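You operate a simulated robot arm through the tools that you are given. There is no shell and no other tool. Be economical: measure what you need, move in short steps, check, and stop when the job is done.

The job below is to be done with a simulated two-armed robot. You get a single attempt, and the scene is never put back.

## Task
Bring the LAMP circuit back and prove the strip lamp under the plank.
Fine: find the breaker by the card, switch it on and shut the door; LAMP switch on till the lamp shows lit, then off; other breakers and switches stay.
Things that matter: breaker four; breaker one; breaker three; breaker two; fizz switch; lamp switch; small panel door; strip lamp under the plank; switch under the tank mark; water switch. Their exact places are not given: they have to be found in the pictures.

It is judged by the outcome, as a careful person would: the job done as asked, and still so three seconds after it is handed in. It fails if anything else is knocked over, pushed out of place, dropped, spilled or broken.

## Robot
Two 7-joint arms with two-finger parallel grippers on one trunk, on a base that drives. Base frame: it is fixed to the floor where the robot stands at the start and does not move with it; the origin is under the middle of the robot, x ahead of it, y to its left, z up. Lengths are in mm, angles in rad, forces in N, time in s.
The left shoulder is at the start at [21, 143, 1584], the right one opposite. With the tool pointing down near the work surface each hand reaches from about 100 to 400 mm from the robot's upright axis, wherever it stands, measured 20 degrees to its own side. Places, roughly: breaker four [600, 0, 1100]; breaker one [600, 0, 1500]; breaker three [600, 0, 1200]; breaker two [600, 0, 1300]; fizz switch [600, -1600, 1500]; lamp switch [600, -1600, 1400]; small panel door [400, 200, 1300]; strip lamp under the plank [500, -1200, 1700]; switch under the tank mark [600, -1600, 1200]; water switch [600, -1600, 1500]. Payload 1.57 kg a hand.
The tool frame of a hand sits at the grasp point between the pads (the TCP): z along the fingers, y along the line on which they close. The tips reach 30 mm beyond it. Largest opening 80 mm; finger width 17, thickness 12; the body of the gripper, 40 by 82 mm, starts 80 mm behind the TCP.
Orientation is told as [roll, pitch, yaw] about the base's x, y, z axes, in that order, counted from this pose: with the fingers straight down and closing along the base's y, the tool's x points along the base's -x, its y along +y and its z along -z.

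## Interface
- The arms move only by the tool move_arm. It takes "left_increments", "right_increments" or both (then of equal length, played together; a hand with none holds still); each is text: rows parted by semicolons, each of 6 numbers parted by spaces: the shift along the tool's x, y, z in units of 20 mm (1.0 is 20 mm), then the turn, a rotation vector about the tool's x, y, z in units of 4 degrees (1.0 is 4 degrees). In form: tx ty tz ax ay az; .... A call has 1 to 12 rows; each row shifts and turns the commanded pose from where the row before left it, along the tool's axes as they then stand. "left_hand" and "right_hand" are, for a hand that has rows, the finger opening in mm, from 0 to 80, set as the call begins (left out, the last holds). A call with a number of a shift or a turn outside -1 to 1 is refused whole. A row lasts 0.2 s, in which the tool goes at most 50 mm and 0.15 rad; a call with a longer step from one row to the next is refused whole, and so is a gripper value outside its range. A pose out of reach is approached as far as the arm can. The call stops where the force on the tool passes 40 N (or 10 N more than at its start, if that is more) or the arm is blocked; 0.2 s more then pass. Each finger travels about 45 mm/s and halts on what it meets, pressing with about 27 N; the grip force reading is that of the motor and also rises with nothing between the fingers. The clock runs only during rows and for 0.2 s after the last one: add rows that do not move to give the fingers time. It gives the time, the measured TCP pose, the force on the tool (base axes), the opening and the grip force at its end, in the units of the frame above (readings bear some noise), with the torque about the TCP (base axes, N m) and any sound that the robot's microphone picked up, and new pictures: "pictures" is both (left out), scene, wrist or none (wrist: the cameras of the hands that moved).
- Cameras (640 x 400 px; columns grow to the right, rows downward): "scene" is now at [188.5, 18.8, 1483.2]; the picture's right is [0.15, -0.99, -0.01], its down [-0.49, -0.06, -0.87] and it looks along [0.86, 0.14, -0.49] (base axes); focal length 214 px, centre (320, 200). "left" rides on the left gripper at [72, 7, -122] in its tool frame; the picture's right is [-0.09, 1.00, 0.00], its down [-0.84, -0.08, -0.54] and it looks along [-0.54, -0.05, 0.84] (tool axes); focal length 238 px, centre (320, 200). "right" rides on the right gripper at [72, -7, -122] in its tool frame; the picture's right is [0.09, 1.00, 0.00], its down [-0.84, 0.08, -0.54] and it looks along [-0.54, 0.05, 0.84] (tool axes); focal length 238 px, centre (320, 200).
- move_column(by): slides the trunk up (or, below 0, down) by that many mm; the arms and the scene camera ride with it, the base frame stays. It gives what a move gives, with no picture.
- drive_base(legs): drives the robot by 1 to 6 legs, each [ahead, left, turn to the left] in mm, mm and rad, along the robot's own axes; the way and the turn of a leg run together, so that a leg with both is an arc; at most 1500 mm and 3.142 rad a leg. The arms and the cameras ride along, it lands a little off, and it stops where it bumps. It gives what a move gives, and a new picture of the scene camera.
- turn_head(pan, tilt): turns the head with the scene camera to pan (to the left, within 1.047 rad either way) and tilt (down, from -0.506 to 1.204), counted from straight ahead of the robot. It gives what a move gives, and a new picture of the scene camera.
- point_at(camera, pixels): for up to 12 pixels [column, row] of the newest picture of that camera ("zoom" is the newest enlarged one), the place [x, y, z] in the base frame of the surface seen there, good to about 2 mm, but the place of the scene camera against the robot may be out by one fixed shift of up to 12 mm in any direction. The clock stands still meanwhile.
- inspect(camera, box): a new picture of the part [left, top, right, bottom] of that camera's present view, enlarged. The clock stands still meanwhile.
- job_done(): hands the job in; it is judged then, once.

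Keep the steps short. Do not move on a guess: measure, check each grasp and each placing, and mend mistakes. In all there are 80 turns and 260 pictures (those below and enlarged ones count). Leave the grippers open and the arms clear of the work at the hand-in unless told otherwise, and finish with a single line.

The tools are called after "Call:" as a command line: name --argument value ..., lists and objects as JSON in quotes. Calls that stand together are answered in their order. move_arm: Moves the arms, as the interface text tells. Its arguments: {"type":"object","properties":{"left_increments":{"type":"string"},"left_hand":{"type":"number"},"right_increments":{"type":"string"},"right_hand":{"type":"number"},"pictures":{"type":"string","enum":["both","scene","wrist","none"]}},"required":[]} The other tools are called the same way: move_column (by) slides the trunk up or down; drive_base (legs) drives the base; turn_head (pan, tilt) turns the head that bears the scene camera; point_at (camera, pixels) gives the place of the surface under pixels of a picture; inspect (camera, box) takes an enlarged picture of a part of a camera's view; job_done () hands the job in.

At the start:

```text
time: 0.0
left_tool_pos: [297.5, 152.9, 1459.5]
left_tcp_rot: [0.014, 0.559, 0.031]
left_ft_force: [0.0, 0.1, -0.4]
left_torque: [0.01, 0.02, -0.01]
left_grip_width: 80.0
left_gripper_force: 0.0
right_tool_pos: [335.1, -155.3, 1414.8]
right_tcp_rot: [0.021, 0.664, 0.005]
right_ft_force: [-0.7, -0.4, 0.4]
right_torque: [0.0, 0.0, 0.0]
right_grip_width: 80.0
right_gripper_force: 0.0
trunk travel left (down, up): [-954.0, 286.0]
robot x, y, heading: [-0.5, 3.5, -0.001]
head pan, tilt: [0.152, 0.524]
```

scene: 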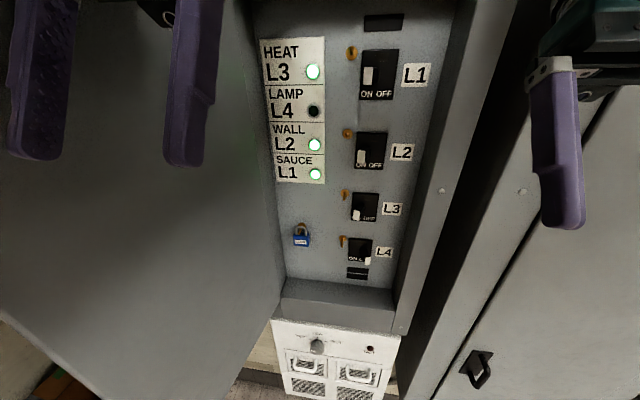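
right: 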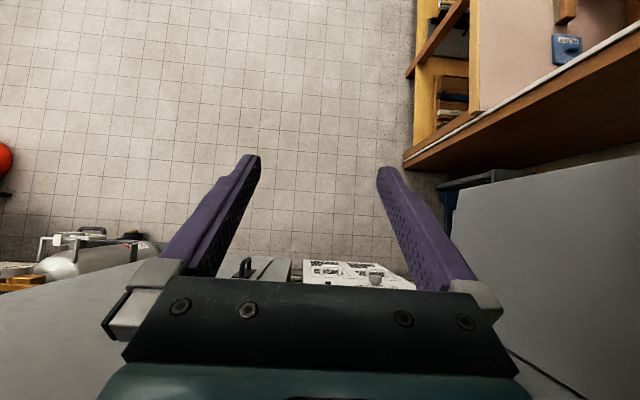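
left: 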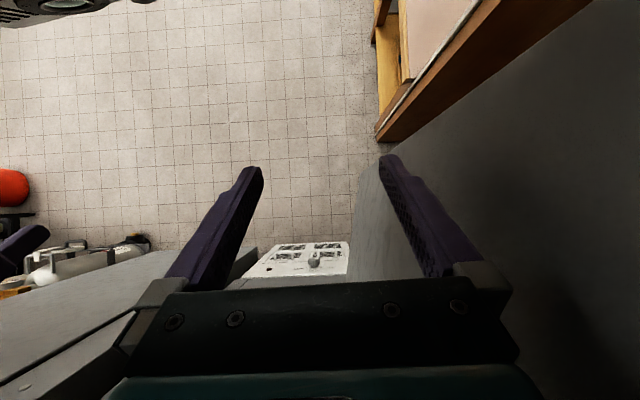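

The card reads LAMP = L4, whose light is dark, and breaker L4 at about (360,252) looks off. I'll enlarge that area and measure it.

Call:
inspect --camera "scene" --box '[260, 10, 440, 290]'

Call:
inspect --camera "scene" --box '[325, 180, 415, 290]'

Call:
point_at --camera "scene" --pixels '[[368, 261], [353, 250], [357, 215], [361, 157], [368, 76], [385, 253], [250, 150], [275, 290], [100, 300], [345, 275], [300, 210], [440, 190]]'

```text
1.43 times, centred on (350, 150) of scene
```

zoom: 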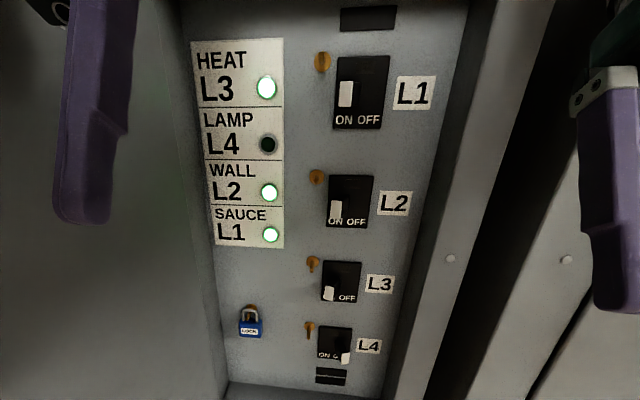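

```text
3.64 times, centred on (370, 235) of scene
```

zoom: 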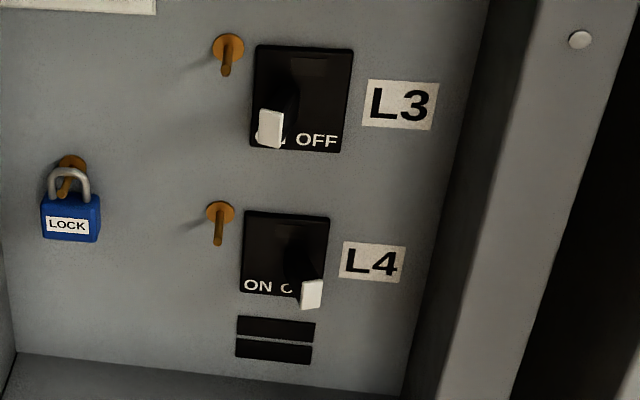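

```text
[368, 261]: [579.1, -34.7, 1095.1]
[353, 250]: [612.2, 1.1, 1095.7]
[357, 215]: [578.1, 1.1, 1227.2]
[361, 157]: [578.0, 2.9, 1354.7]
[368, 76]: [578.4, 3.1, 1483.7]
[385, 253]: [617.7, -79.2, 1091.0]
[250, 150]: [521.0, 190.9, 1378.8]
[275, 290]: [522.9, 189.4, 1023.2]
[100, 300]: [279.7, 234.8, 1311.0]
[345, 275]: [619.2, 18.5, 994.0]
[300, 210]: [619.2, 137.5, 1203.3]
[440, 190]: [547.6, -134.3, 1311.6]
```

Breaker L4's lever is off (tip about [579,-35,1095]), and L1–L3 are on at y≈+2. Next I'll look around: the door to the left, then the switch panel to the right.

Call:
turn_head --pan 0.9 --tilt 0.5

Call:
point_at --camera "scene" --pixels '[[200, 200], [320, 200], [400, 200], [450, 200], [320, 50], [320, 350], [400, 50], [400, 350], [250, 100], [250, 300]]'

Call:
turn_head --pan -1.0 --tilt 0.2

```text
time: 1.1
left_tool_pos: [299.5, 153.1, 1460.7]
left_tcp_rot: [0.012, 0.561, 0.031]
left_ft_force: [-0.7, -0.1, 0.1]
left_torque: [-0.01, -0.04, -0.02]
left_grip_width: 80.1
left_gripper_force: 0.1
right_tool_pos: [335.7, -155.4, 1414.1]
right_tcp_rot: [0.019, 0.662, 0.005]
right_ft_force: [-0.2, 0.2, -0.8]
right_torque: [-0.04, -0.01, 0.03]
right_grip_width: 80.1
right_gripper_force: 0.1
trunk travel left (down, up): [-954.0, 286.0]
robot x, y, heading: [0.6, 3.5, 0.003]
head pan, tilt: [0.901, 0.499]
```

scene: 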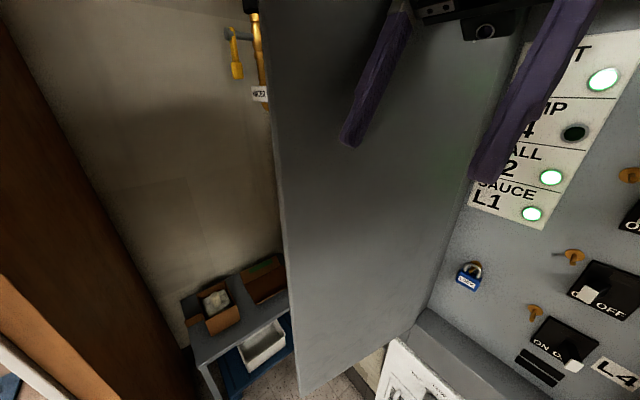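

```text
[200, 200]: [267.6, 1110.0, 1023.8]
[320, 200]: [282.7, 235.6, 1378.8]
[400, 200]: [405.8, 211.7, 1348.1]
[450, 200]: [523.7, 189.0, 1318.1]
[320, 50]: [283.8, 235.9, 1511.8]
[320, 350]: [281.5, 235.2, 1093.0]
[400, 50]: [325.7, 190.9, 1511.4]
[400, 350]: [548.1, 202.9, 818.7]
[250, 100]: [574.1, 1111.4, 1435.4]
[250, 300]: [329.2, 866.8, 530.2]
```

```text
time: 3.0
left_tool_pos: [301.3, 152.2, 1460.1]
left_tcp_rot: [0.013, 0.559, 0.032]
left_ft_force: [0.0, -0.8, -0.4]
left_torque: [0.03, 0.02, 0.01]
left_grip_width: 80.3
left_gripper_force: 0.2
right_tool_pos: [336.4, -156.0, 1414.4]
right_tcp_rot: [0.02, 0.661, 0.005]
right_ft_force: [-0.3, -0.8, -0.8]
right_torque: [0.0, -0.03, -0.02]
right_grip_width: 80.0
right_gripper_force: 0.1
trunk travel left (down, up): [-954.0, 286.0]
robot x, y, heading: [1.1, 2.8, 0.001]
head pan, tilt: [-1.0, 0.201]
```

scene: 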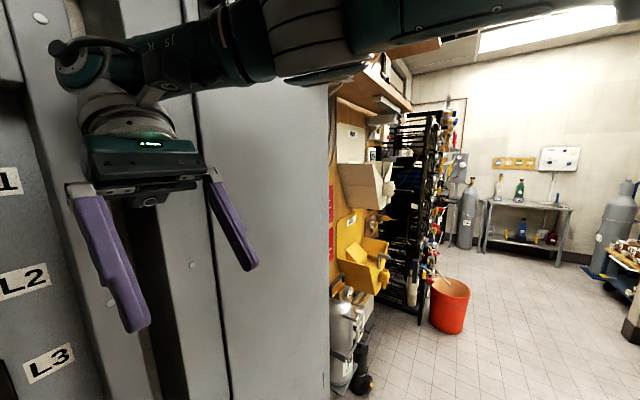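

The switch panel lies to the right, past the cabinets. First, the breaker. I'll turn the head back and pitch the right hand so its fingers point forward (turn about tool y, negative), with fingers closed.

Call:
turn_head --pan 0.0 --tilt 0.55

Call:
move_arm --right_increments "0 0 0 0 -1 0;0 0 0 0 -1 0;0 0 0 0 -1 0;0 0 0 0 -1 0;0 0 0 0 -1 0;0 0 0 0 -1 0;0 0 0 0 -1 0;0 0 0 0 -1 0;0 0 0 0 -1 0;0 0 0 0 -1 0;0 0 0 0 -1 0;0 0 0 0 -1 0" --right_hand 0 --pictures "none"

Call:
move_arm --right_increments "0 0 0 0 -1 0;0 0 0 0 -1 0;0 0 0 0 -1 0;0 0 0 0 -1 0;0 0 0 0 -1 0;0 0 0 0 -1 0;0 0 0 0 -1 0;0 0 0 0 -1 0;0 0 0 0 -1 0;0 0 0 0 -1 0;0 0 0 0 -1 0;0 0 0 0 -1 0" --pictures "both"

```text
time: 4.2
left_tool_pos: [300.9, 152.3, 1459.6]
left_tcp_rot: [0.012, 0.556, 0.032]
left_ft_force: [-0.2, 0.1, 0.2]
left_torque: [-0.02, 0.0, -0.02]
left_grip_width: 80.0
left_gripper_force: 0.0
right_tool_pos: [337.3, -156.2, 1414.8]
right_tcp_rot: [0.02, 0.66, 0.006]
right_ft_force: [1.2, 0.1, 0.2]
right_torque: [-0.01, -0.03, 0.02]
right_grip_width: 79.9
right_gripper_force: 0.1
trunk travel left (down, up): [-954.0, 286.0]
robot x, y, heading: [-2.0, 1.0, 0.003]
head pan, tilt: [0.0, 0.55]
```

scene: 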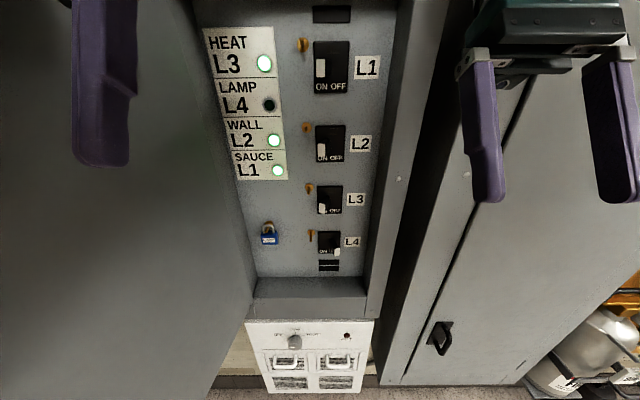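

```text
time: 6.8
left_tool_pos: [301.0, 151.2, 1461.3]
left_tcp_rot: [0.012, 0.556, 0.029]
left_ft_force: [0.3, 0.0, -0.1]
left_torque: [0.02, -0.03, 0.0]
left_grip_width: 80.0
left_gripper_force: 0.1
right_tool_pos: [339.7, -156.2, 1416.4]
right_tcp_rot: [0.017, -0.186, -0.013]
right_ft_force: [0.4, 0.4, -0.8]
right_torque: [0.0, 0.0, -0.02]
right_grip_width: 0.0
right_gripper_force: 21.5
trunk travel left (down, up): [-954.0, 286.0]
robot x, y, heading: [-3.7, -1.7, 0.002]
head pan, tilt: [0.0, 0.55]
```

```text
time: 9.4
left_tool_pos: [300.2, 151.8, 1461.3]
left_tcp_rot: [0.012, 0.555, 0.029]
left_ft_force: [0.5, 0.3, 0.5]
left_torque: [0.04, 0.0, 0.0]
left_grip_width: 80.1
left_gripper_force: 0.1
right_tool_pos: [381.2, -145.0, 1409.9]
right_tcp_rot: [0.026, -1.019, -0.031]
right_ft_force: [0.0, 0.9, -0.6]
right_torque: [0.0, 0.03, -0.03]
right_grip_width: 0.0
right_gripper_force: 21.5
right hand out of reach, approached as far as the arm can: row 7, 8, 9, 10, 11, 12
trunk travel left (down, up): [-954.0, 286.0]
robot x, y, heading: [1.1, -3.4, 0.002]
head pan, tilt: [0.0, 0.55]
```

scene: 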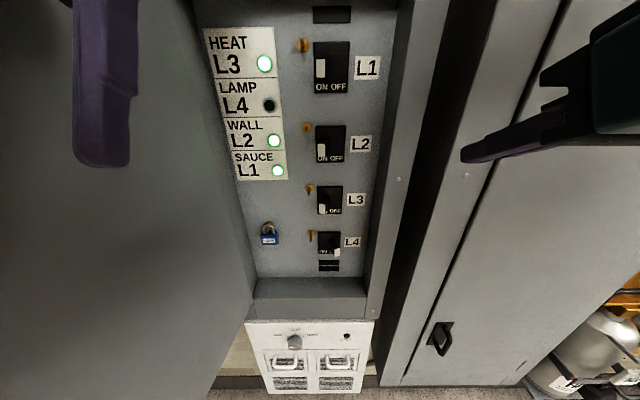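
right: 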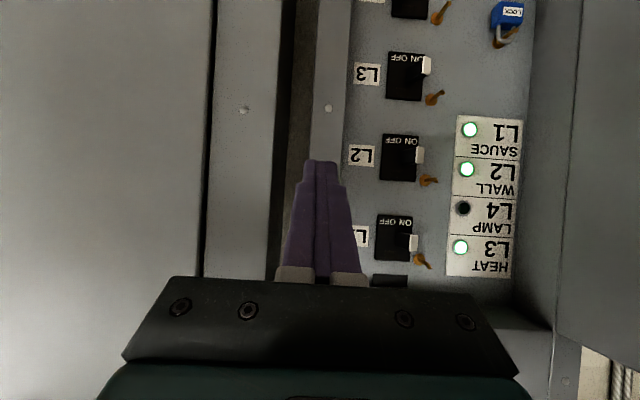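

The right hand now points forward and down. I'll lower the trunk 300 mm to bring it level with L4, then measure the surroundings.

Call:
move_column --by -300

Call:
turn_head --pan 0.0 --tilt 0.3

Call:
move_arm --right_increments "0 0 0 0 0 0" --pictures "wrist"

```text
time: 10.7
left_tool_pos: [307.3, 124.4, 1451.7]
left_tcp_rot: [-0.186, 0.481, -0.119]
left_ft_force: [-0.6, -0.1, 0.5]
left_torque: [0.04, 0.0, 0.01]
left_grip_width: 80.0
left_gripper_force: 0.0
right_tool_pos: [391.3, -137.4, 1371.7]
right_tcp_rot: [0.047, -1.053, -0.045]
right_ft_force: [0.5, 0.3, 0.2]
right_torque: [0.0, -0.04, -0.02]
right_grip_width: 0.3
right_gripper_force: 21.5
trunk travel left (down, up): [-892.0, 348.0]
robot x, y, heading: [-9.6, 0.6, 0.008]
head pan, tilt: [0.0, 0.55]
stopped: the arm was blocked; the commanded pose is now the measured one
```

```text
time: 11.5
left_tool_pos: [307.4, 125.8, 1450.8]
left_tcp_rot: [-0.181, 0.477, -0.108]
left_ft_force: [-0.5, 0.1, 0.1]
left_torque: [0.0, 0.01, 0.01]
left_grip_width: 80.5
left_gripper_force: 0.0
right_tool_pos: [391.0, -136.7, 1371.8]
right_tcp_rot: [0.049, -1.056, -0.042]
right_ft_force: [-0.4, 0.4, -0.3]
right_torque: [0.0, 0.02, -0.02]
right_grip_width: 0.0
right_gripper_force: 21.3
trunk travel left (down, up): [-892.0, 348.0]
robot x, y, heading: [-12.4, -1.0, 0.013]
head pan, tilt: [0.0, 0.3]
```

scene: 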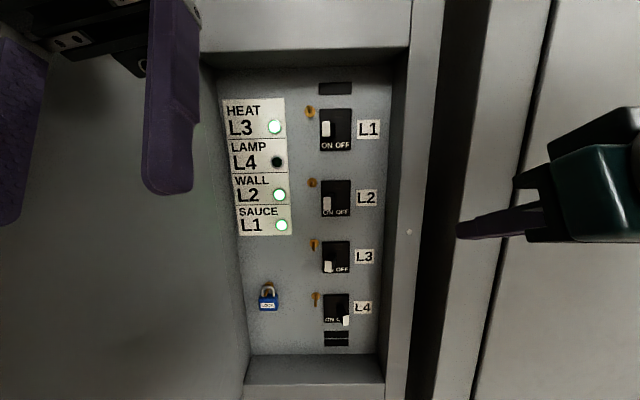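

```text
time: 12.1
left_tool_pos: [304.2, 122.9, 1452.9]
left_tcp_rot: [-0.21, 0.477, -0.131]
left_ft_force: [0.8, 0.0, -0.5]
left_torque: [0.01, 0.01, 0.01]
left_grip_width: 80.0
left_gripper_force: 0.0
right_tool_pos: [389.0, -137.3, 1369.9]
right_tcp_rot: [0.048, -1.05, -0.041]
right_ft_force: [-0.3, -0.4, 0.3]
right_torque: [-0.02, 0.02, 0.03]
right_grip_width: 0.0
right_gripper_force: 21.7
trunk travel left (down, up): [-892.0, 348.0]
robot x, y, heading: [-9.6, 0.3, 0.007]
head pan, tilt: [0.0, 0.3]
stopped in row 1 (right hand): the arm was blocked; the commanded pose is now the measured one
```

right: 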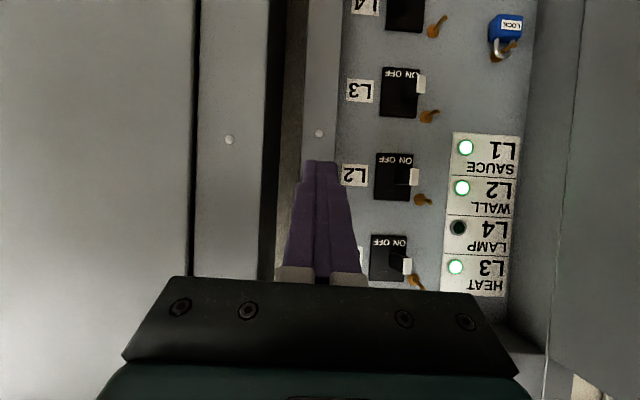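

The left arm hit something on the way down, probably the top of the door. I'll raise the trunk again and look left and up.

Call:
move_column --by 70

Call:
turn_head --pan 0.9 --tilt -0.1

```text
time: 13.2
left_tool_pos: [283.3, 116.9, 1488.8]
left_tcp_rot: [-0.214, 0.528, -0.123]
left_ft_force: [1.0, 0.2, 0.3]
left_torque: [0.0, -0.01, 0.01]
left_grip_width: 79.7
left_gripper_force: 0.0
right_tool_pos: [366.0, -149.5, 1413.8]
right_tcp_rot: [-0.001, -1.008, 0.001]
right_ft_force: [-0.1, -0.1, -0.2]
right_torque: [0.01, -0.01, 0.01]
right_grip_width: 0.0
right_gripper_force: 21.7
trunk travel left (down, up): [-962.0, 278.0]
robot x, y, heading: [-10.2, 3.5, 0.007]
head pan, tilt: [0.0, 0.3]
```

```text
time: 14.4
left_tool_pos: [283.7, 116.7, 1488.5]
left_tcp_rot: [-0.216, 0.528, -0.125]
left_ft_force: [-0.2, 0.1, -0.1]
left_torque: [0.02, 0.0, -0.01]
left_grip_width: 80.2
left_gripper_force: 0.1
right_tool_pos: [365.5, -149.2, 1413.5]
right_tcp_rot: [-0.002, -1.009, 0.001]
right_ft_force: [1.2, -0.7, -0.2]
right_torque: [-0.01, -0.03, -0.02]
right_grip_width: 0.0
right_gripper_force: 20.9
trunk travel left (down, up): [-962.0, 278.0]
robot x, y, heading: [-13.4, -0.6, 0.013]
head pan, tilt: [0.901, -0.099]
```

scene: 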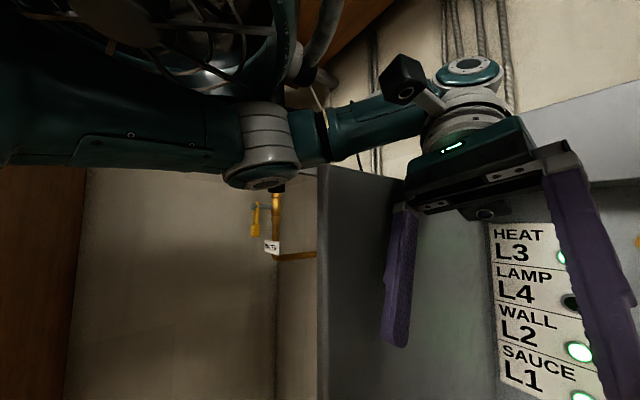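

The left forearm lies over the door's top edge. I'll use the left hand for the breaker instead: raise a little, back off 300 mm and shift right 220 mm, so the whole robot stands to the right of the door.

Call:
move_column --by 50

Call:
drive_base --legs '[[-320, 0, 0], [0, -220, 0]]'

Call:
turn_head --pan 0.6 --tilt 0.3

```text
time: 15.3
left_tool_pos: [283.7, 115.8, 1539.1]
left_tcp_rot: [-0.218, 0.528, -0.126]
left_ft_force: [-0.7, 0.3, -0.6]
left_torque: [-0.01, -0.01, -0.02]
left_grip_width: 80.1
left_gripper_force: 0.0
right_tool_pos: [365.6, -148.7, 1464.4]
right_tcp_rot: [0.0, -1.008, 0.0]
right_ft_force: [0.4, 1.0, 0.0]
right_torque: [0.0, -0.02, -0.02]
right_grip_width: 0.0
right_gripper_force: 21.5
trunk travel left (down, up): [-1012.0, 228.0]
robot x, y, heading: [-12.1, 2.4, 0.013]
head pan, tilt: [0.901, -0.099]
```

```text
time: 18.7
left_tool_pos: [-34.5, -107.0, 1537.6]
left_tcp_rot: [-0.217, 0.53, -0.124]
left_ft_force: [0.5, -0.1, 0.2]
left_torque: [-0.02, 0.01, -0.01]
left_grip_width: 80.0
left_gripper_force: 0.1
right_tool_pos: [47.7, -370.9, 1464.0]
right_tcp_rot: [0.001, -1.009, 0.0]
right_ft_force: [0.4, 0.5, 0.5]
right_torque: [-0.02, 0.01, -0.01]
right_grip_width: 0.0
right_gripper_force: 21.7
trunk travel left (down, up): [-1012.0, 228.0]
robot x, y, heading: [-325.3, -222.8, 0.01]
head pan, tilt: [0.901, -0.099]
```

scene: 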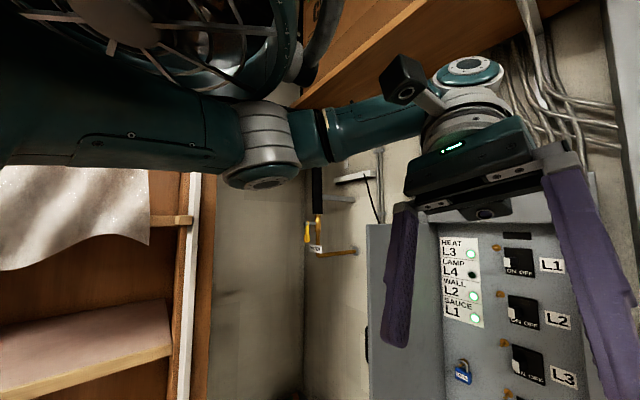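

```text
time: 19.6
left_tool_pos: [-34.4, -107.2, 1537.1]
left_tcp_rot: [-0.216, 0.531, -0.124]
left_ft_force: [-0.1, 0.0, 0.6]
left_torque: [-0.03, 0.03, 0.01]
left_grip_width: 80.2
left_gripper_force: 0.1
right_tool_pos: [46.9, -371.9, 1464.8]
right_tcp_rot: [-0.001, -1.008, -0.003]
right_ft_force: [0.2, -0.2, 0.1]
right_torque: [0.01, 0.0, 0.02]
right_grip_width: 0.0
right_gripper_force: 21.1
trunk travel left (down, up): [-1012.0, 228.0]
robot x, y, heading: [-329.9, -219.7, 0.006]
head pan, tilt: [0.6, 0.3]
```

scene: 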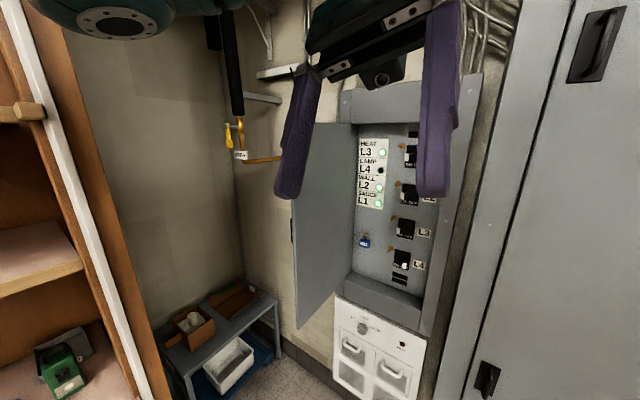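

All clear of the door. I'll lower the trunk 400 mm and pitch the closed left hand forward.

Call:
move_column --by -400

Call:
move_arm --left_increments "0 0 0 0 -1 0;0 0 0 0 -1 0;0 0 0 0 -1 0;0 0 0 0 -1 0;0 0 0 0 -1 0;0 0 0 0 -1 0;0 0 0 0 -1 0;0 0 0 0 -1 0;0 0 0 0 -1 0;0 0 0 0 -1 0;0 0 0 0 -1 0;0 0 0 0 -1 0" --left_hand 0 --pictures "none"

Call:
move_arm --left_increments "0 0 0.5 0 -1 0;0 0 0.5 0 -1 0;0 0 0.5 0 -1 0;0 0 0.5 0 -1 0;0 0 0.5 0 -1 0;0 0 0.5 0 -1 0;0 0 0.5 0 -1 0;0 0 0.5 0 -1 0;0 0 0.5 0 -1 0;0 0 0.5 0 -1 0" --pictures "both"

```text
time: 23.4
left_tool_pos: [-33.9, -106.0, 1139.3]
left_tcp_rot: [-0.216, 0.531, -0.124]
left_ft_force: [0.9, -0.3, 0.7]
left_torque: [0.02, -0.01, -0.02]
left_grip_width: 80.1
left_gripper_force: 0.0
right_tool_pos: [46.6, -370.6, 1064.2]
right_tcp_rot: [-0.001, -1.008, -0.001]
right_ft_force: [-0.2, 0.5, -0.1]
right_torque: [0.01, 0.01, 0.0]
right_grip_width: 0.0
right_gripper_force: 21.2
trunk travel left (down, up): [-612.0, 628.0]
robot x, y, heading: [-327.5, -221.9, 0.009]
head pan, tilt: [0.6, 0.3]
```

```text
time: 25.5
left_tool_pos: [-51.9, -85.0, 1083.9]
left_tcp_rot: [-0.052, 0.075, 0.032]
left_ft_force: [-0.6, 0.3, 0.0]
left_torque: [0.02, 0.01, 0.0]
left_grip_width: 0.2
left_gripper_force: 21.9
right_tool_pos: [48.5, -371.4, 1064.0]
right_tcp_rot: [0.0, -1.008, 0.003]
right_ft_force: [-0.8, 0.1, 0.6]
right_torque: [0.0, 0.01, 0.02]
right_grip_width: 0.0
right_gripper_force: 21.5
trunk travel left (down, up): [-612.0, 628.0]
robot x, y, heading: [-328.9, -221.4, 0.008]
head pan, tilt: [0.6, 0.3]
stopped in row 10 (left hand): the arm was blocked; the commanded pose is now the measured one
```

```text
time: 27.7
left_tool_pos: [-23.8, -91.1, 987.1]
left_tcp_rot: [-0.062, -0.625, 0.072]
left_ft_force: [0.5, -0.2, -1.2]
left_torque: [0.02, 0.03, 0.01]
left_grip_width: 0.2
left_gripper_force: 21.1
left hand out of reach, approached as far as the arm can: row 8
right_tool_pos: [46.3, -371.1, 1064.2]
right_tcp_rot: [0.0, -1.008, -0.001]
right_ft_force: [-0.5, 0.5, -0.2]
right_torque: [0.0, -0.02, 0.01]
right_grip_width: 0.0
right_gripper_force: 21.5
trunk travel left (down, up): [-612.0, 628.0]
robot x, y, heading: [-330.3, -220.1, 0.011]
head pan, tilt: [0.6, 0.3]
```

scene: 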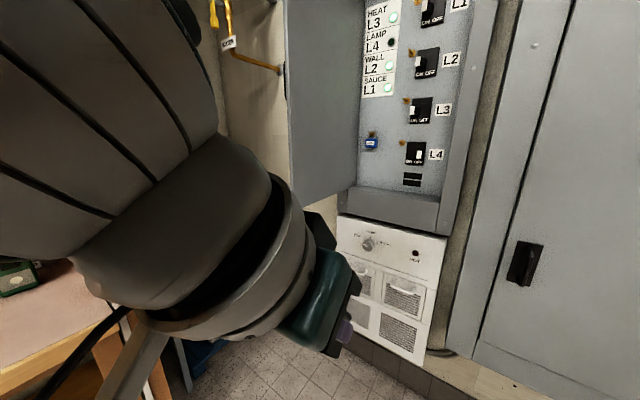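
left: 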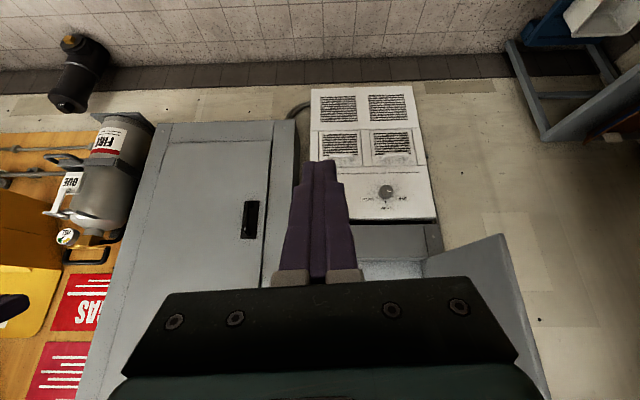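

The left hand is tucked low near the body. I'll extend it forward and up while finishing the pitch.

Call:
move_arm --left_increments "-0.95 0 0.1 0 -1 0;-0.95 0 0.15 0 -1 0;-0.93 0 0.2 0 -1 0;-0.9 0 0.3 0 -1 0;-0.88 0 0.38 0 -1 0;-0.86 0 0.45 0 -1 0;-0.86 0 0.48 0 0 0;-0.86 0 0.48 0 0 0;-0.86 0 0.48 0 0 0;-0.86 0 0.48 0 0 0;-0.86 0 0.48 0 0 0;-0.86 0 0.48 0 0 0" --pictures "both"

```text
time: 30.3
left_tool_pos: [174.7, -78.7, 1104.0]
left_tcp_rot: [-0.103, -1.037, 0.122]
left_ft_force: [0.6, 0.0, 0.2]
left_torque: [0.01, 0.04, 0.04]
left_grip_width: 0.0
left_gripper_force: 21.2
right_tool_pos: [48.3, -370.8, 1064.3]
right_tcp_rot: [0.0, -1.009, -0.001]
right_ft_force: [-0.3, -0.3, 0.1]
right_torque: [0.0, 0.01, -0.01]
right_grip_width: 0.0
right_gripper_force: 21.5
trunk travel left (down, up): [-612.0, 628.0]
robot x, y, heading: [-328.2, -225.0, 0.01]
head pan, tilt: [0.6, 0.3]
```

scene: 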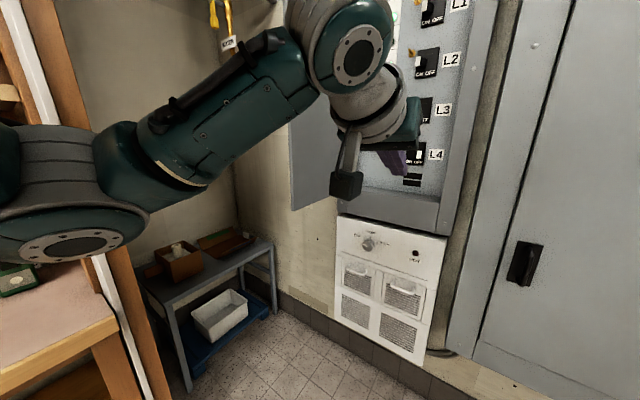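
left: 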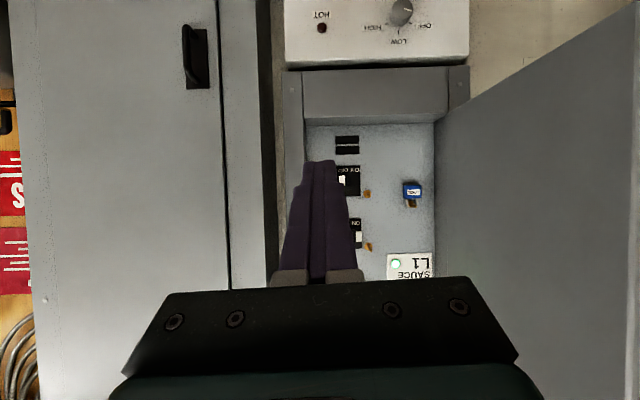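

The hand is well posed. I'll measure the elbow's outline, the toggle, the rim and the door edge before driving in.

Call:
point_at --camera "scene" --pixels '[[100, 150], [20, 200], [250, 60], [200, 150], [294, 190], [294, 120], [455, 200], [436, 150]]'

Call:
point_at --camera "left" --pixels '[[341, 181], [355, 180], [302, 130], [290, 110], [360, 121], [360, 75], [600, 60], [365, 194]]'

Call:
inspect --camera "left" --box '[270, 110, 440, 260]'

```text
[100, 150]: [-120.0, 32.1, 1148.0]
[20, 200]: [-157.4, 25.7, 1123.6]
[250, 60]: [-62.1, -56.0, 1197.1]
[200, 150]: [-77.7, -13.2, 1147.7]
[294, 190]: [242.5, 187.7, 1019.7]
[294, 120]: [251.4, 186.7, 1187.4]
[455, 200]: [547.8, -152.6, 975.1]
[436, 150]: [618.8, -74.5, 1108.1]
```

```text
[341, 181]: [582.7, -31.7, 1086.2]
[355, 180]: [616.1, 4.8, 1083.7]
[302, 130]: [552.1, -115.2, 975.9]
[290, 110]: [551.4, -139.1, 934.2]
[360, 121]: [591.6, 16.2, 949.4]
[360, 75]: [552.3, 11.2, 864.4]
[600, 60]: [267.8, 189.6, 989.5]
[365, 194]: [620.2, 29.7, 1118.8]
```

```text
2.67 times, centred on (355, 185) of left
```

zoom: 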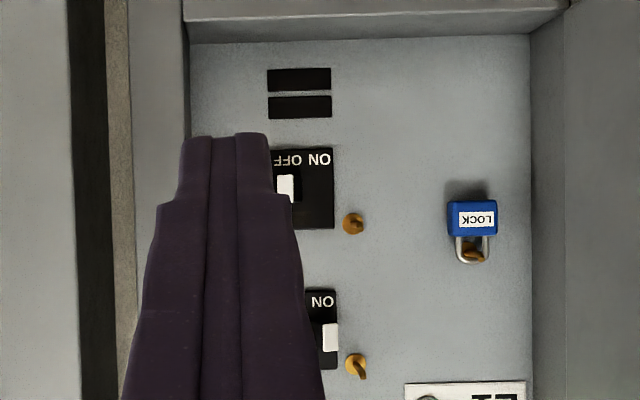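

The hand's line is right of the toggle (tip at [582,-33,1087]), and the elbow will clear the door at y≈187. I'll drive forward 300 mm.

Call:
drive_base --legs '[[300, 0, 0]]'

Call:
move_arm --left_increments "0 0 0 0 0 0" --pictures "wrist"

```text
time: 32.4
left_tool_pos: [478.5, -77.1, 1104.7]
left_tcp_rot: [-0.101, -1.038, 0.12]
left_ft_force: [-0.2, -0.8, -0.3]
left_torque: [0.01, 0.03, 0.01]
left_grip_width: 0.1
left_gripper_force: 21.3
right_tool_pos: [349.3, -369.6, 1063.9]
right_tcp_rot: [0.001, -1.01, -0.001]
right_ft_force: [0.6, 0.9, 0.5]
right_torque: [0.03, -0.02, -0.02]
right_grip_width: 0.0
right_gripper_force: 20.8
trunk travel left (down, up): [-612.0, 628.0]
robot x, y, heading: [-26.2, -219.4, 0.01]
head pan, tilt: [0.6, 0.3]
```

scene: 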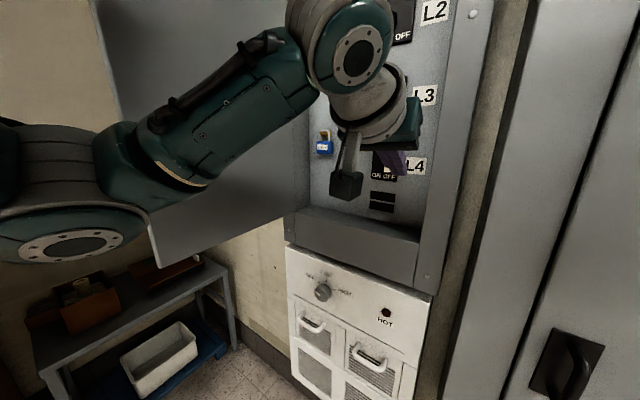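

```text
time: 32.8
left_tool_pos: [478.1, -75.4, 1103.6]
left_tcp_rot: [-0.102, -1.038, 0.12]
left_ft_force: [-0.2, -0.2, 0.0]
left_torque: [0.02, 0.01, 0.01]
left_grip_width: 0.0
left_gripper_force: 21.3
right_tool_pos: [349.2, -370.1, 1065.6]
right_tcp_rot: [0.0, -1.009, -0.003]
right_ft_force: [0.9, 0.3, -0.7]
right_torque: [0.01, -0.03, -0.04]
right_grip_width: 0.1
right_gripper_force: 20.6
trunk travel left (down, up): [-612.0, 628.0]
robot x, y, heading: [-23.3, -219.3, 0.006]
head pan, tilt: [0.6, 0.3]
```

left: 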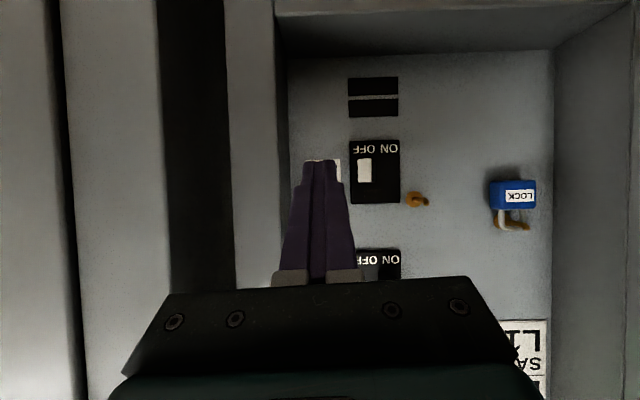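

I'll advance about 54 mm along base x and check the drift.

Call:
move_arm --left_increments "-0.457 0 0.775 0 0 0;-0.457 0 0.775 0 0 0;-0.457 0 0.775 0 0 0" --pictures "wrist"

Call:
point_at --camera "left" --pixels '[[330, 160], [364, 170], [310, 165], [370, 150]]'

```text
time: 33.6
left_tool_pos: [531.9, -74.2, 1104.5]
left_tcp_rot: [-0.104, -1.039, 0.122]
left_ft_force: [-0.6, 0.4, 0.3]
left_torque: [-0.02, -0.01, 0.01]
left_grip_width: 0.0
left_gripper_force: 21.5
right_tool_pos: [350.3, -370.7, 1065.0]
right_tcp_rot: [0.0, -1.008, -0.003]
right_ft_force: [-0.2, -0.6, -0.4]
right_torque: [0.01, 0.0, -0.02]
right_grip_width: 0.1
right_gripper_force: 21.4
trunk travel left (down, up): [-612.0, 628.0]
robot x, y, heading: [-27.1, -220.7, 0.01]
head pan, tilt: [0.6, 0.3]
```

left: 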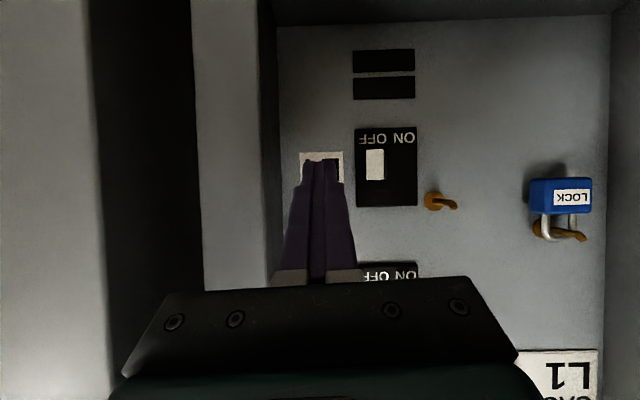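

```text
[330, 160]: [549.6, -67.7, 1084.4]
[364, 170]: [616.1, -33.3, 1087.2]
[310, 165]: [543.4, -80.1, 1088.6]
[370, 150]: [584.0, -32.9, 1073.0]
```

The path runs straight. I'll go on to x≈568, beside the toggle.

Call:
move_arm --left_increments "-0.457 0 0.775 0 0 0;-0.457 0 0.775 0 0 0" --pictures "wrist"

```text
time: 34.2
left_tool_pos: [567.5, -73.5, 1104.8]
left_tcp_rot: [-0.101, -1.037, 0.123]
left_ft_force: [-0.1, -0.6, 0.1]
left_torque: [0.05, -0.02, 0.03]
left_grip_width: 0.0
left_gripper_force: 21.4
right_tool_pos: [349.2, -369.7, 1063.9]
right_tcp_rot: [0.001, -1.008, -0.003]
right_ft_force: [0.8, -0.5, -0.6]
right_torque: [0.02, 0.01, -0.03]
right_grip_width: 0.1
right_gripper_force: 21.1
trunk travel left (down, up): [-612.0, 628.0]
robot x, y, heading: [-28.6, -221.3, 0.008]
head pan, tilt: [0.6, 0.3]
```

left: 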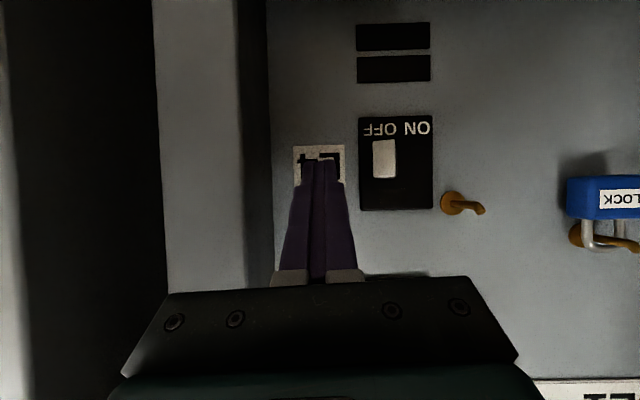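

Now I'll push left (+y) in small steps against the toggle.

Call:
move_arm --left_increments "0 0.6 0 0 0 0;0 0.6 0 0 0 0;0 0.6 0 0 0 0;0 0.5 0 0 0 0" --pictures "wrist"

```text
time: 35.2
left_tool_pos: [565.8, -26.7, 1102.0]
left_tcp_rot: [-0.103, -1.038, 0.12]
left_ft_force: [-0.5, -0.6, 0.1]
left_torque: [0.0, -0.01, 0.02]
left_grip_width: 0.0
left_gripper_force: 21.3
right_tool_pos: [350.3, -370.9, 1064.0]
right_tcp_rot: [0.001, -1.009, -0.002]
right_ft_force: [-0.2, 0.1, 0.3]
right_torque: [0.04, -0.01, 0.03]
right_grip_width: 0.1
right_gripper_force: 21.0
trunk travel left (down, up): [-612.0, 628.0]
robot x, y, heading: [-25.7, -221.6, 0.009]
head pan, tilt: [0.6, 0.3]
```

left: 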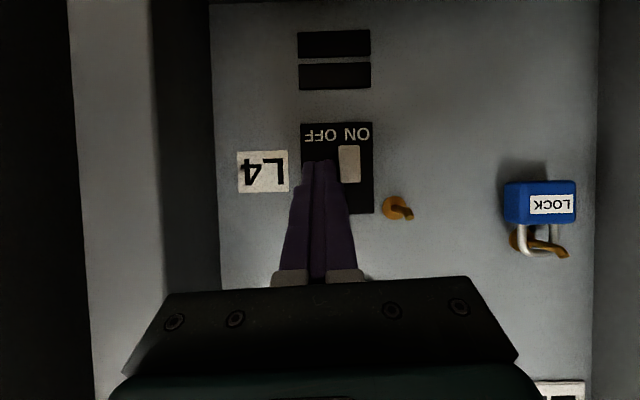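

The toggle has moved toward ON. I'll ease back right, then check the lever and the card light.

Call:
move_arm --left_increments "0 0.25 0 0 0 0;0 -0.5 0 0 0 0;0 -0.7 0 0 0 0" --pictures "wrist"

Call:
turn_head --pan 0.6 --tilt 0.0

Call:
point_at --camera "left" --pixels '[[375, 165], [380, 165], [385, 165], [390, 165], [395, 165], [400, 165]]'

```text
time: 36.0
left_tool_pos: [566.8, -46.2, 1101.4]
left_tcp_rot: [-0.099, -1.041, 0.123]
left_ft_force: [-0.5, -0.4, 0.3]
left_torque: [0.02, 0.0, 0.03]
left_grip_width: 0.0
left_gripper_force: 20.9
right_tool_pos: [349.3, -369.2, 1063.9]
right_tcp_rot: [0.002, -1.01, -0.002]
right_ft_force: [-0.5, 0.0, 0.2]
right_torque: [-0.01, 0.0, 0.03]
right_grip_width: 0.2
right_gripper_force: 21.0
trunk travel left (down, up): [-612.0, 628.0]
robot x, y, heading: [-24.8, -218.5, 0.004]
head pan, tilt: [0.6, 0.3]
```

left: 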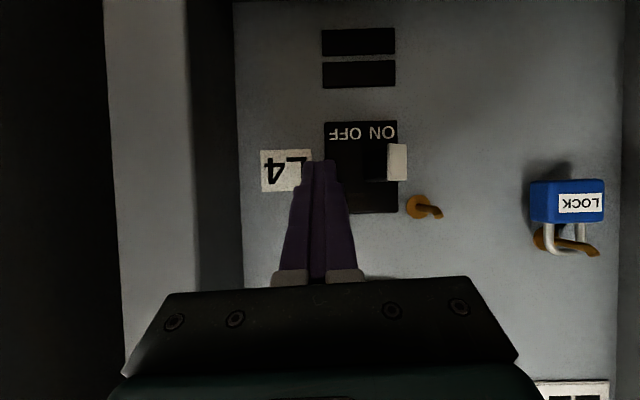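

```text
time: 36.8
left_tool_pos: [566.1, -46.8, 1102.9]
left_tcp_rot: [-0.101, -1.04, 0.12]
left_ft_force: [-0.6, -0.1, -0.2]
left_torque: [-0.03, 0.03, 0.03]
left_grip_width: 0.0
left_gripper_force: 21.2
right_tool_pos: [348.9, -370.5, 1064.4]
right_tcp_rot: [0.0, -1.009, -0.001]
right_ft_force: [-0.3, 0.6, 0.7]
right_torque: [0.0, -0.02, -0.03]
right_grip_width: 0.1
right_gripper_force: 21.5
trunk travel left (down, up): [-612.0, 628.0]
robot x, y, heading: [-25.7, -216.7, 0.007]
head pan, tilt: [0.6, 0.0]
```

scene: 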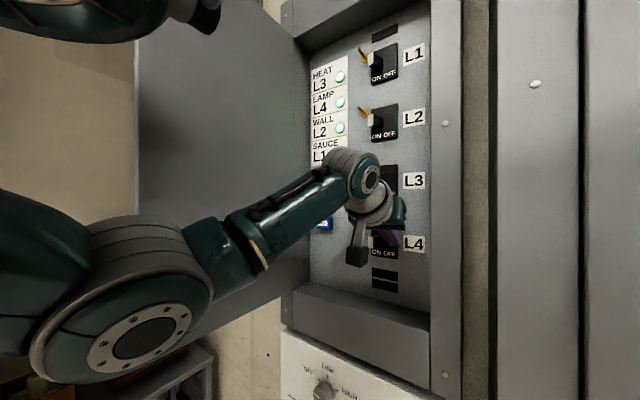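

```text
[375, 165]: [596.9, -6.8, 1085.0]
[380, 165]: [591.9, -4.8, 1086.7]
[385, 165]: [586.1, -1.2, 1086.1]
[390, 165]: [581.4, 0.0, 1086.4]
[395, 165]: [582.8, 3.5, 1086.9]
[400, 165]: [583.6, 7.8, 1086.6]
```

Breaker L4 is on, its card light is green, and the others are unchanged. I'll withdraw the hand and back off, then stand further left so the hand is outside the door.

Call:
move_arm --left_increments "0.457 0 -0.775 0 0 0;0.457 0 -0.775 0 0 0;0.457 0 -0.775 0 0 0;0.457 0 -0.775 0 0 0;0.457 0 -0.775 0 0 0" --pictures "none"

Call:
drive_base --legs '[[-330, 0, 0], [0, 330, 0]]'

Call:
turn_head --pan 0.4 --tilt 0.3

```text
time: 38.0
left_tool_pos: [476.4, -48.6, 1102.2]
left_tcp_rot: [-0.1, -1.039, 0.119]
left_ft_force: [-0.2, 0.0, 0.1]
left_torque: [-0.01, -0.03, 0.03]
left_grip_width: 0.0
left_gripper_force: 20.7
right_tool_pos: [348.8, -370.5, 1063.8]
right_tcp_rot: [-0.001, -1.008, -0.001]
right_ft_force: [-0.7, -0.1, -0.5]
right_torque: [0.04, 0.0, 0.02]
right_grip_width: 0.0
right_gripper_force: 20.9
trunk travel left (down, up): [-612.0, 628.0]
robot x, y, heading: [-26.6, -217.9, 0.007]
head pan, tilt: [0.6, 0.0]
```

```text
time: 41.9
left_tool_pos: [143.7, 278.4, 1101.9]
left_tcp_rot: [-0.101, -1.04, 0.12]
left_ft_force: [-0.5, 0.1, -0.3]
left_torque: [0.01, 0.0, 0.05]
left_grip_width: 0.1
left_gripper_force: 21.2
right_tool_pos: [14.3, -43.4, 1063.8]
right_tcp_rot: [0.002, -1.01, -0.001]
right_ft_force: [0.5, 0.3, 0.4]
right_torque: [-0.02, -0.01, 0.03]
right_grip_width: 0.0
right_gripper_force: 21.3
trunk travel left (down, up): [-612.0, 628.0]
robot x, y, heading: [-359.4, 106.2, 0.005]
head pan, tilt: [0.6, 0.0]
```

scene: 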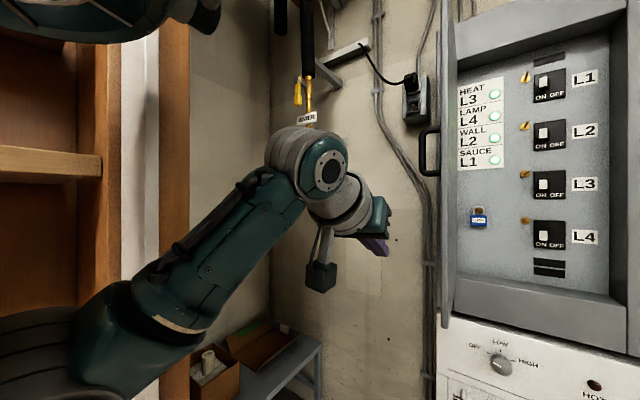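

```text
time: 42.7
left_tool_pos: [143.8, 278.5, 1103.0]
left_tcp_rot: [-0.101, -1.038, 0.123]
left_ft_force: [0.5, 0.6, -0.7]
left_torque: [0.0, 0.02, 0.02]
left_grip_width: 0.0
left_gripper_force: 21.1
right_tool_pos: [16.4, -43.9, 1064.7]
right_tcp_rot: [0.001, -1.008, -0.001]
right_ft_force: [-0.1, -0.3, 0.1]
right_torque: [0.03, -0.01, 0.02]
right_grip_width: 0.0
right_gripper_force: 21.1
trunk travel left (down, up): [-612.0, 628.0]
robot x, y, heading: [-358.8, 106.9, 0.005]
head pan, tilt: [0.4, 0.3]
```

scene: 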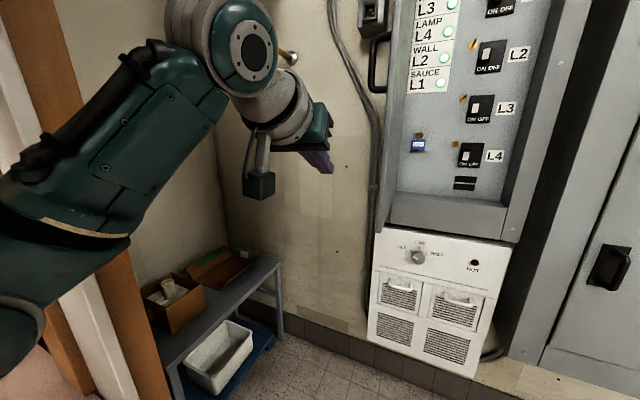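

The door is seen edge-on, with a handle on its outer side. I'll measure the edge and the handle.

Call:
point_at --camera "scene" --pixels '[[392, 40], [390, 120], [388, 180], [374, 65], [383, 38], [384, 90], [395, 120], [240, 100], [200, 40], [60, 160]]'

Call:
inspect --camera "scene" --box '[340, 0, 460, 230]'

```text
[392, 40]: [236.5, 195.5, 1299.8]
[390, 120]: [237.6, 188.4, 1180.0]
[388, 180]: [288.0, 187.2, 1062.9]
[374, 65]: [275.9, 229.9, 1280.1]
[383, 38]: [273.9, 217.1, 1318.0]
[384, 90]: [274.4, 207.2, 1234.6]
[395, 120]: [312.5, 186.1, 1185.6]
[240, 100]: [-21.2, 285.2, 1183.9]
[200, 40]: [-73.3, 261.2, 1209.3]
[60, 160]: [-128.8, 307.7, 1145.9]
```

```text
1.74 times, centred on (400, 115) of scene
```

zoom: 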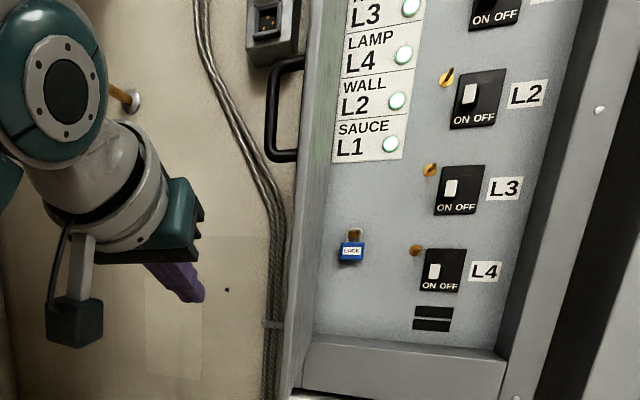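

The door edge is at x≈236, y≈190, and its handle is above my finger height. I'll drive forward 140 mm so the finger lies outside the door, then check.

Call:
drive_base --legs '[[140, 0, 0]]'

Call:
move_arm --left_increments "0 -0.5 0 0 0 0" --pictures "wrist"

```text
time: 43.9
left_tool_pos: [218.1, 263.2, 1091.5]
left_tcp_rot: [-0.126, -1.025, 0.159]
left_ft_force: [0.4, -1.0, 0.3]
left_torque: [0.03, -0.01, 0.04]
left_grip_width: 0.0
left_gripper_force: 21.1
right_tool_pos: [94.7, -59.2, 1060.2]
right_tcp_rot: [-0.029, -0.995, 0.038]
right_ft_force: [0.2, 0.5, -0.4]
right_torque: [0.01, -0.04, -0.02]
right_grip_width: 0.0
right_gripper_force: 21.1
trunk travel left (down, up): [-612.0, 628.0]
robot x, y, heading: [-278.0, 98.6, 0.023]
head pan, tilt: [0.4, 0.3]
stopped in leg 1: the robot was blocked; the commanded pose is now the measured one
```

scene: 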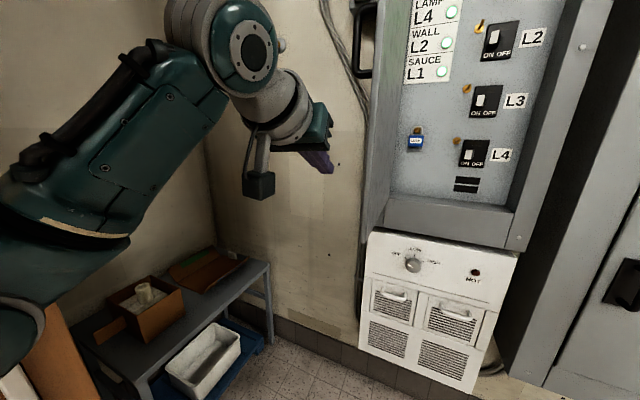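

```text
time: 44.3
left_tool_pos: [220.3, 250.5, 1094.5]
left_tcp_rot: [-0.131, -1.024, 0.161]
left_ft_force: [0.4, -0.4, 0.5]
left_torque: [0.06, 0.04, 0.08]
left_grip_width: 0.0
left_gripper_force: 20.4
right_tool_pos: [94.4, -61.6, 1062.8]
right_tcp_rot: [-0.033, -0.997, 0.041]
right_ft_force: [-0.1, -0.4, 0.6]
right_torque: [0.01, -0.03, 0.05]
right_grip_width: 0.0
right_gripper_force: 21.0
trunk travel left (down, up): [-612.0, 628.0]
robot x, y, heading: [-274.8, 97.8, 0.019]
head pan, tilt: [0.4, 0.3]
```

left: 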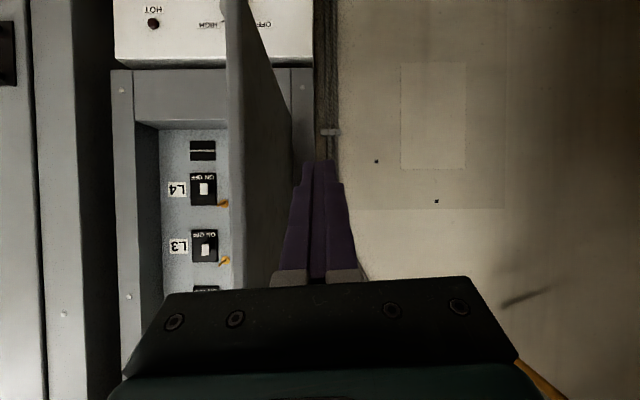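

The robot was blocked after 80 mm. I'll look at the left elbow and the base.

Call:
turn_head --pan 1.04 --tilt 0.6

Call:
turn_head --pan 0.5 --tilt 1.2

```text
time: 45.4
left_tool_pos: [220.0, 251.2, 1094.3]
left_tcp_rot: [-0.133, -1.025, 0.162]
left_ft_force: [-0.2, 0.4, -0.2]
left_torque: [0.03, -0.06, 0.0]
left_grip_width: 0.1
left_gripper_force: 21.2
right_tool_pos: [94.9, -61.5, 1063.0]
right_tcp_rot: [-0.035, -0.996, 0.041]
right_ft_force: [-0.4, 0.5, -0.3]
right_torque: [0.0, -0.02, 0.02]
right_grip_width: 0.0
right_gripper_force: 21.6
trunk travel left (down, up): [-612.0, 628.0]
robot x, y, heading: [-275.2, 100.4, 0.021]
head pan, tilt: [1.04, 0.6]
```

scene: 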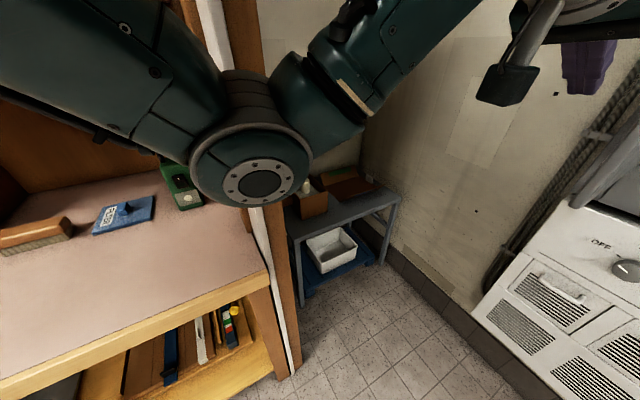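

```text
time: 46.4
left_tool_pos: [219.4, 250.6, 1094.7]
left_tcp_rot: [-0.134, -1.025, 0.163]
left_ft_force: [0.0, -0.3, -0.6]
left_torque: [0.0, 0.01, 0.01]
left_grip_width: 0.3
left_gripper_force: 21.6
right_tool_pos: [96.0, -62.1, 1063.2]
right_tcp_rot: [-0.038, -0.996, 0.042]
right_ft_force: [0.9, -0.2, -0.6]
right_torque: [-0.02, 0.02, 0.01]
right_grip_width: 0.0
right_gripper_force: 21.6
trunk travel left (down, up): [-612.0, 628.0]
robot x, y, heading: [-274.8, 100.8, 0.021]
head pan, tilt: [0.499, 1.201]
```

scene: 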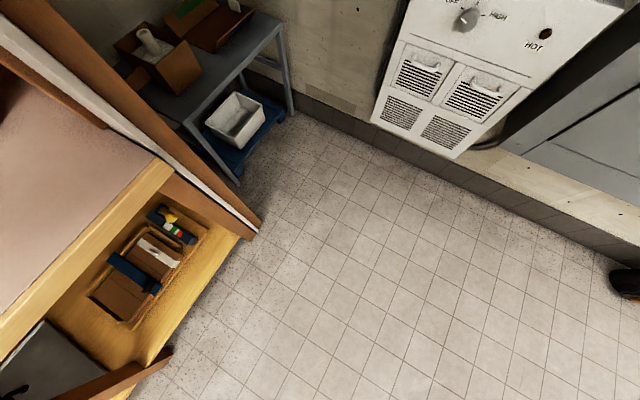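

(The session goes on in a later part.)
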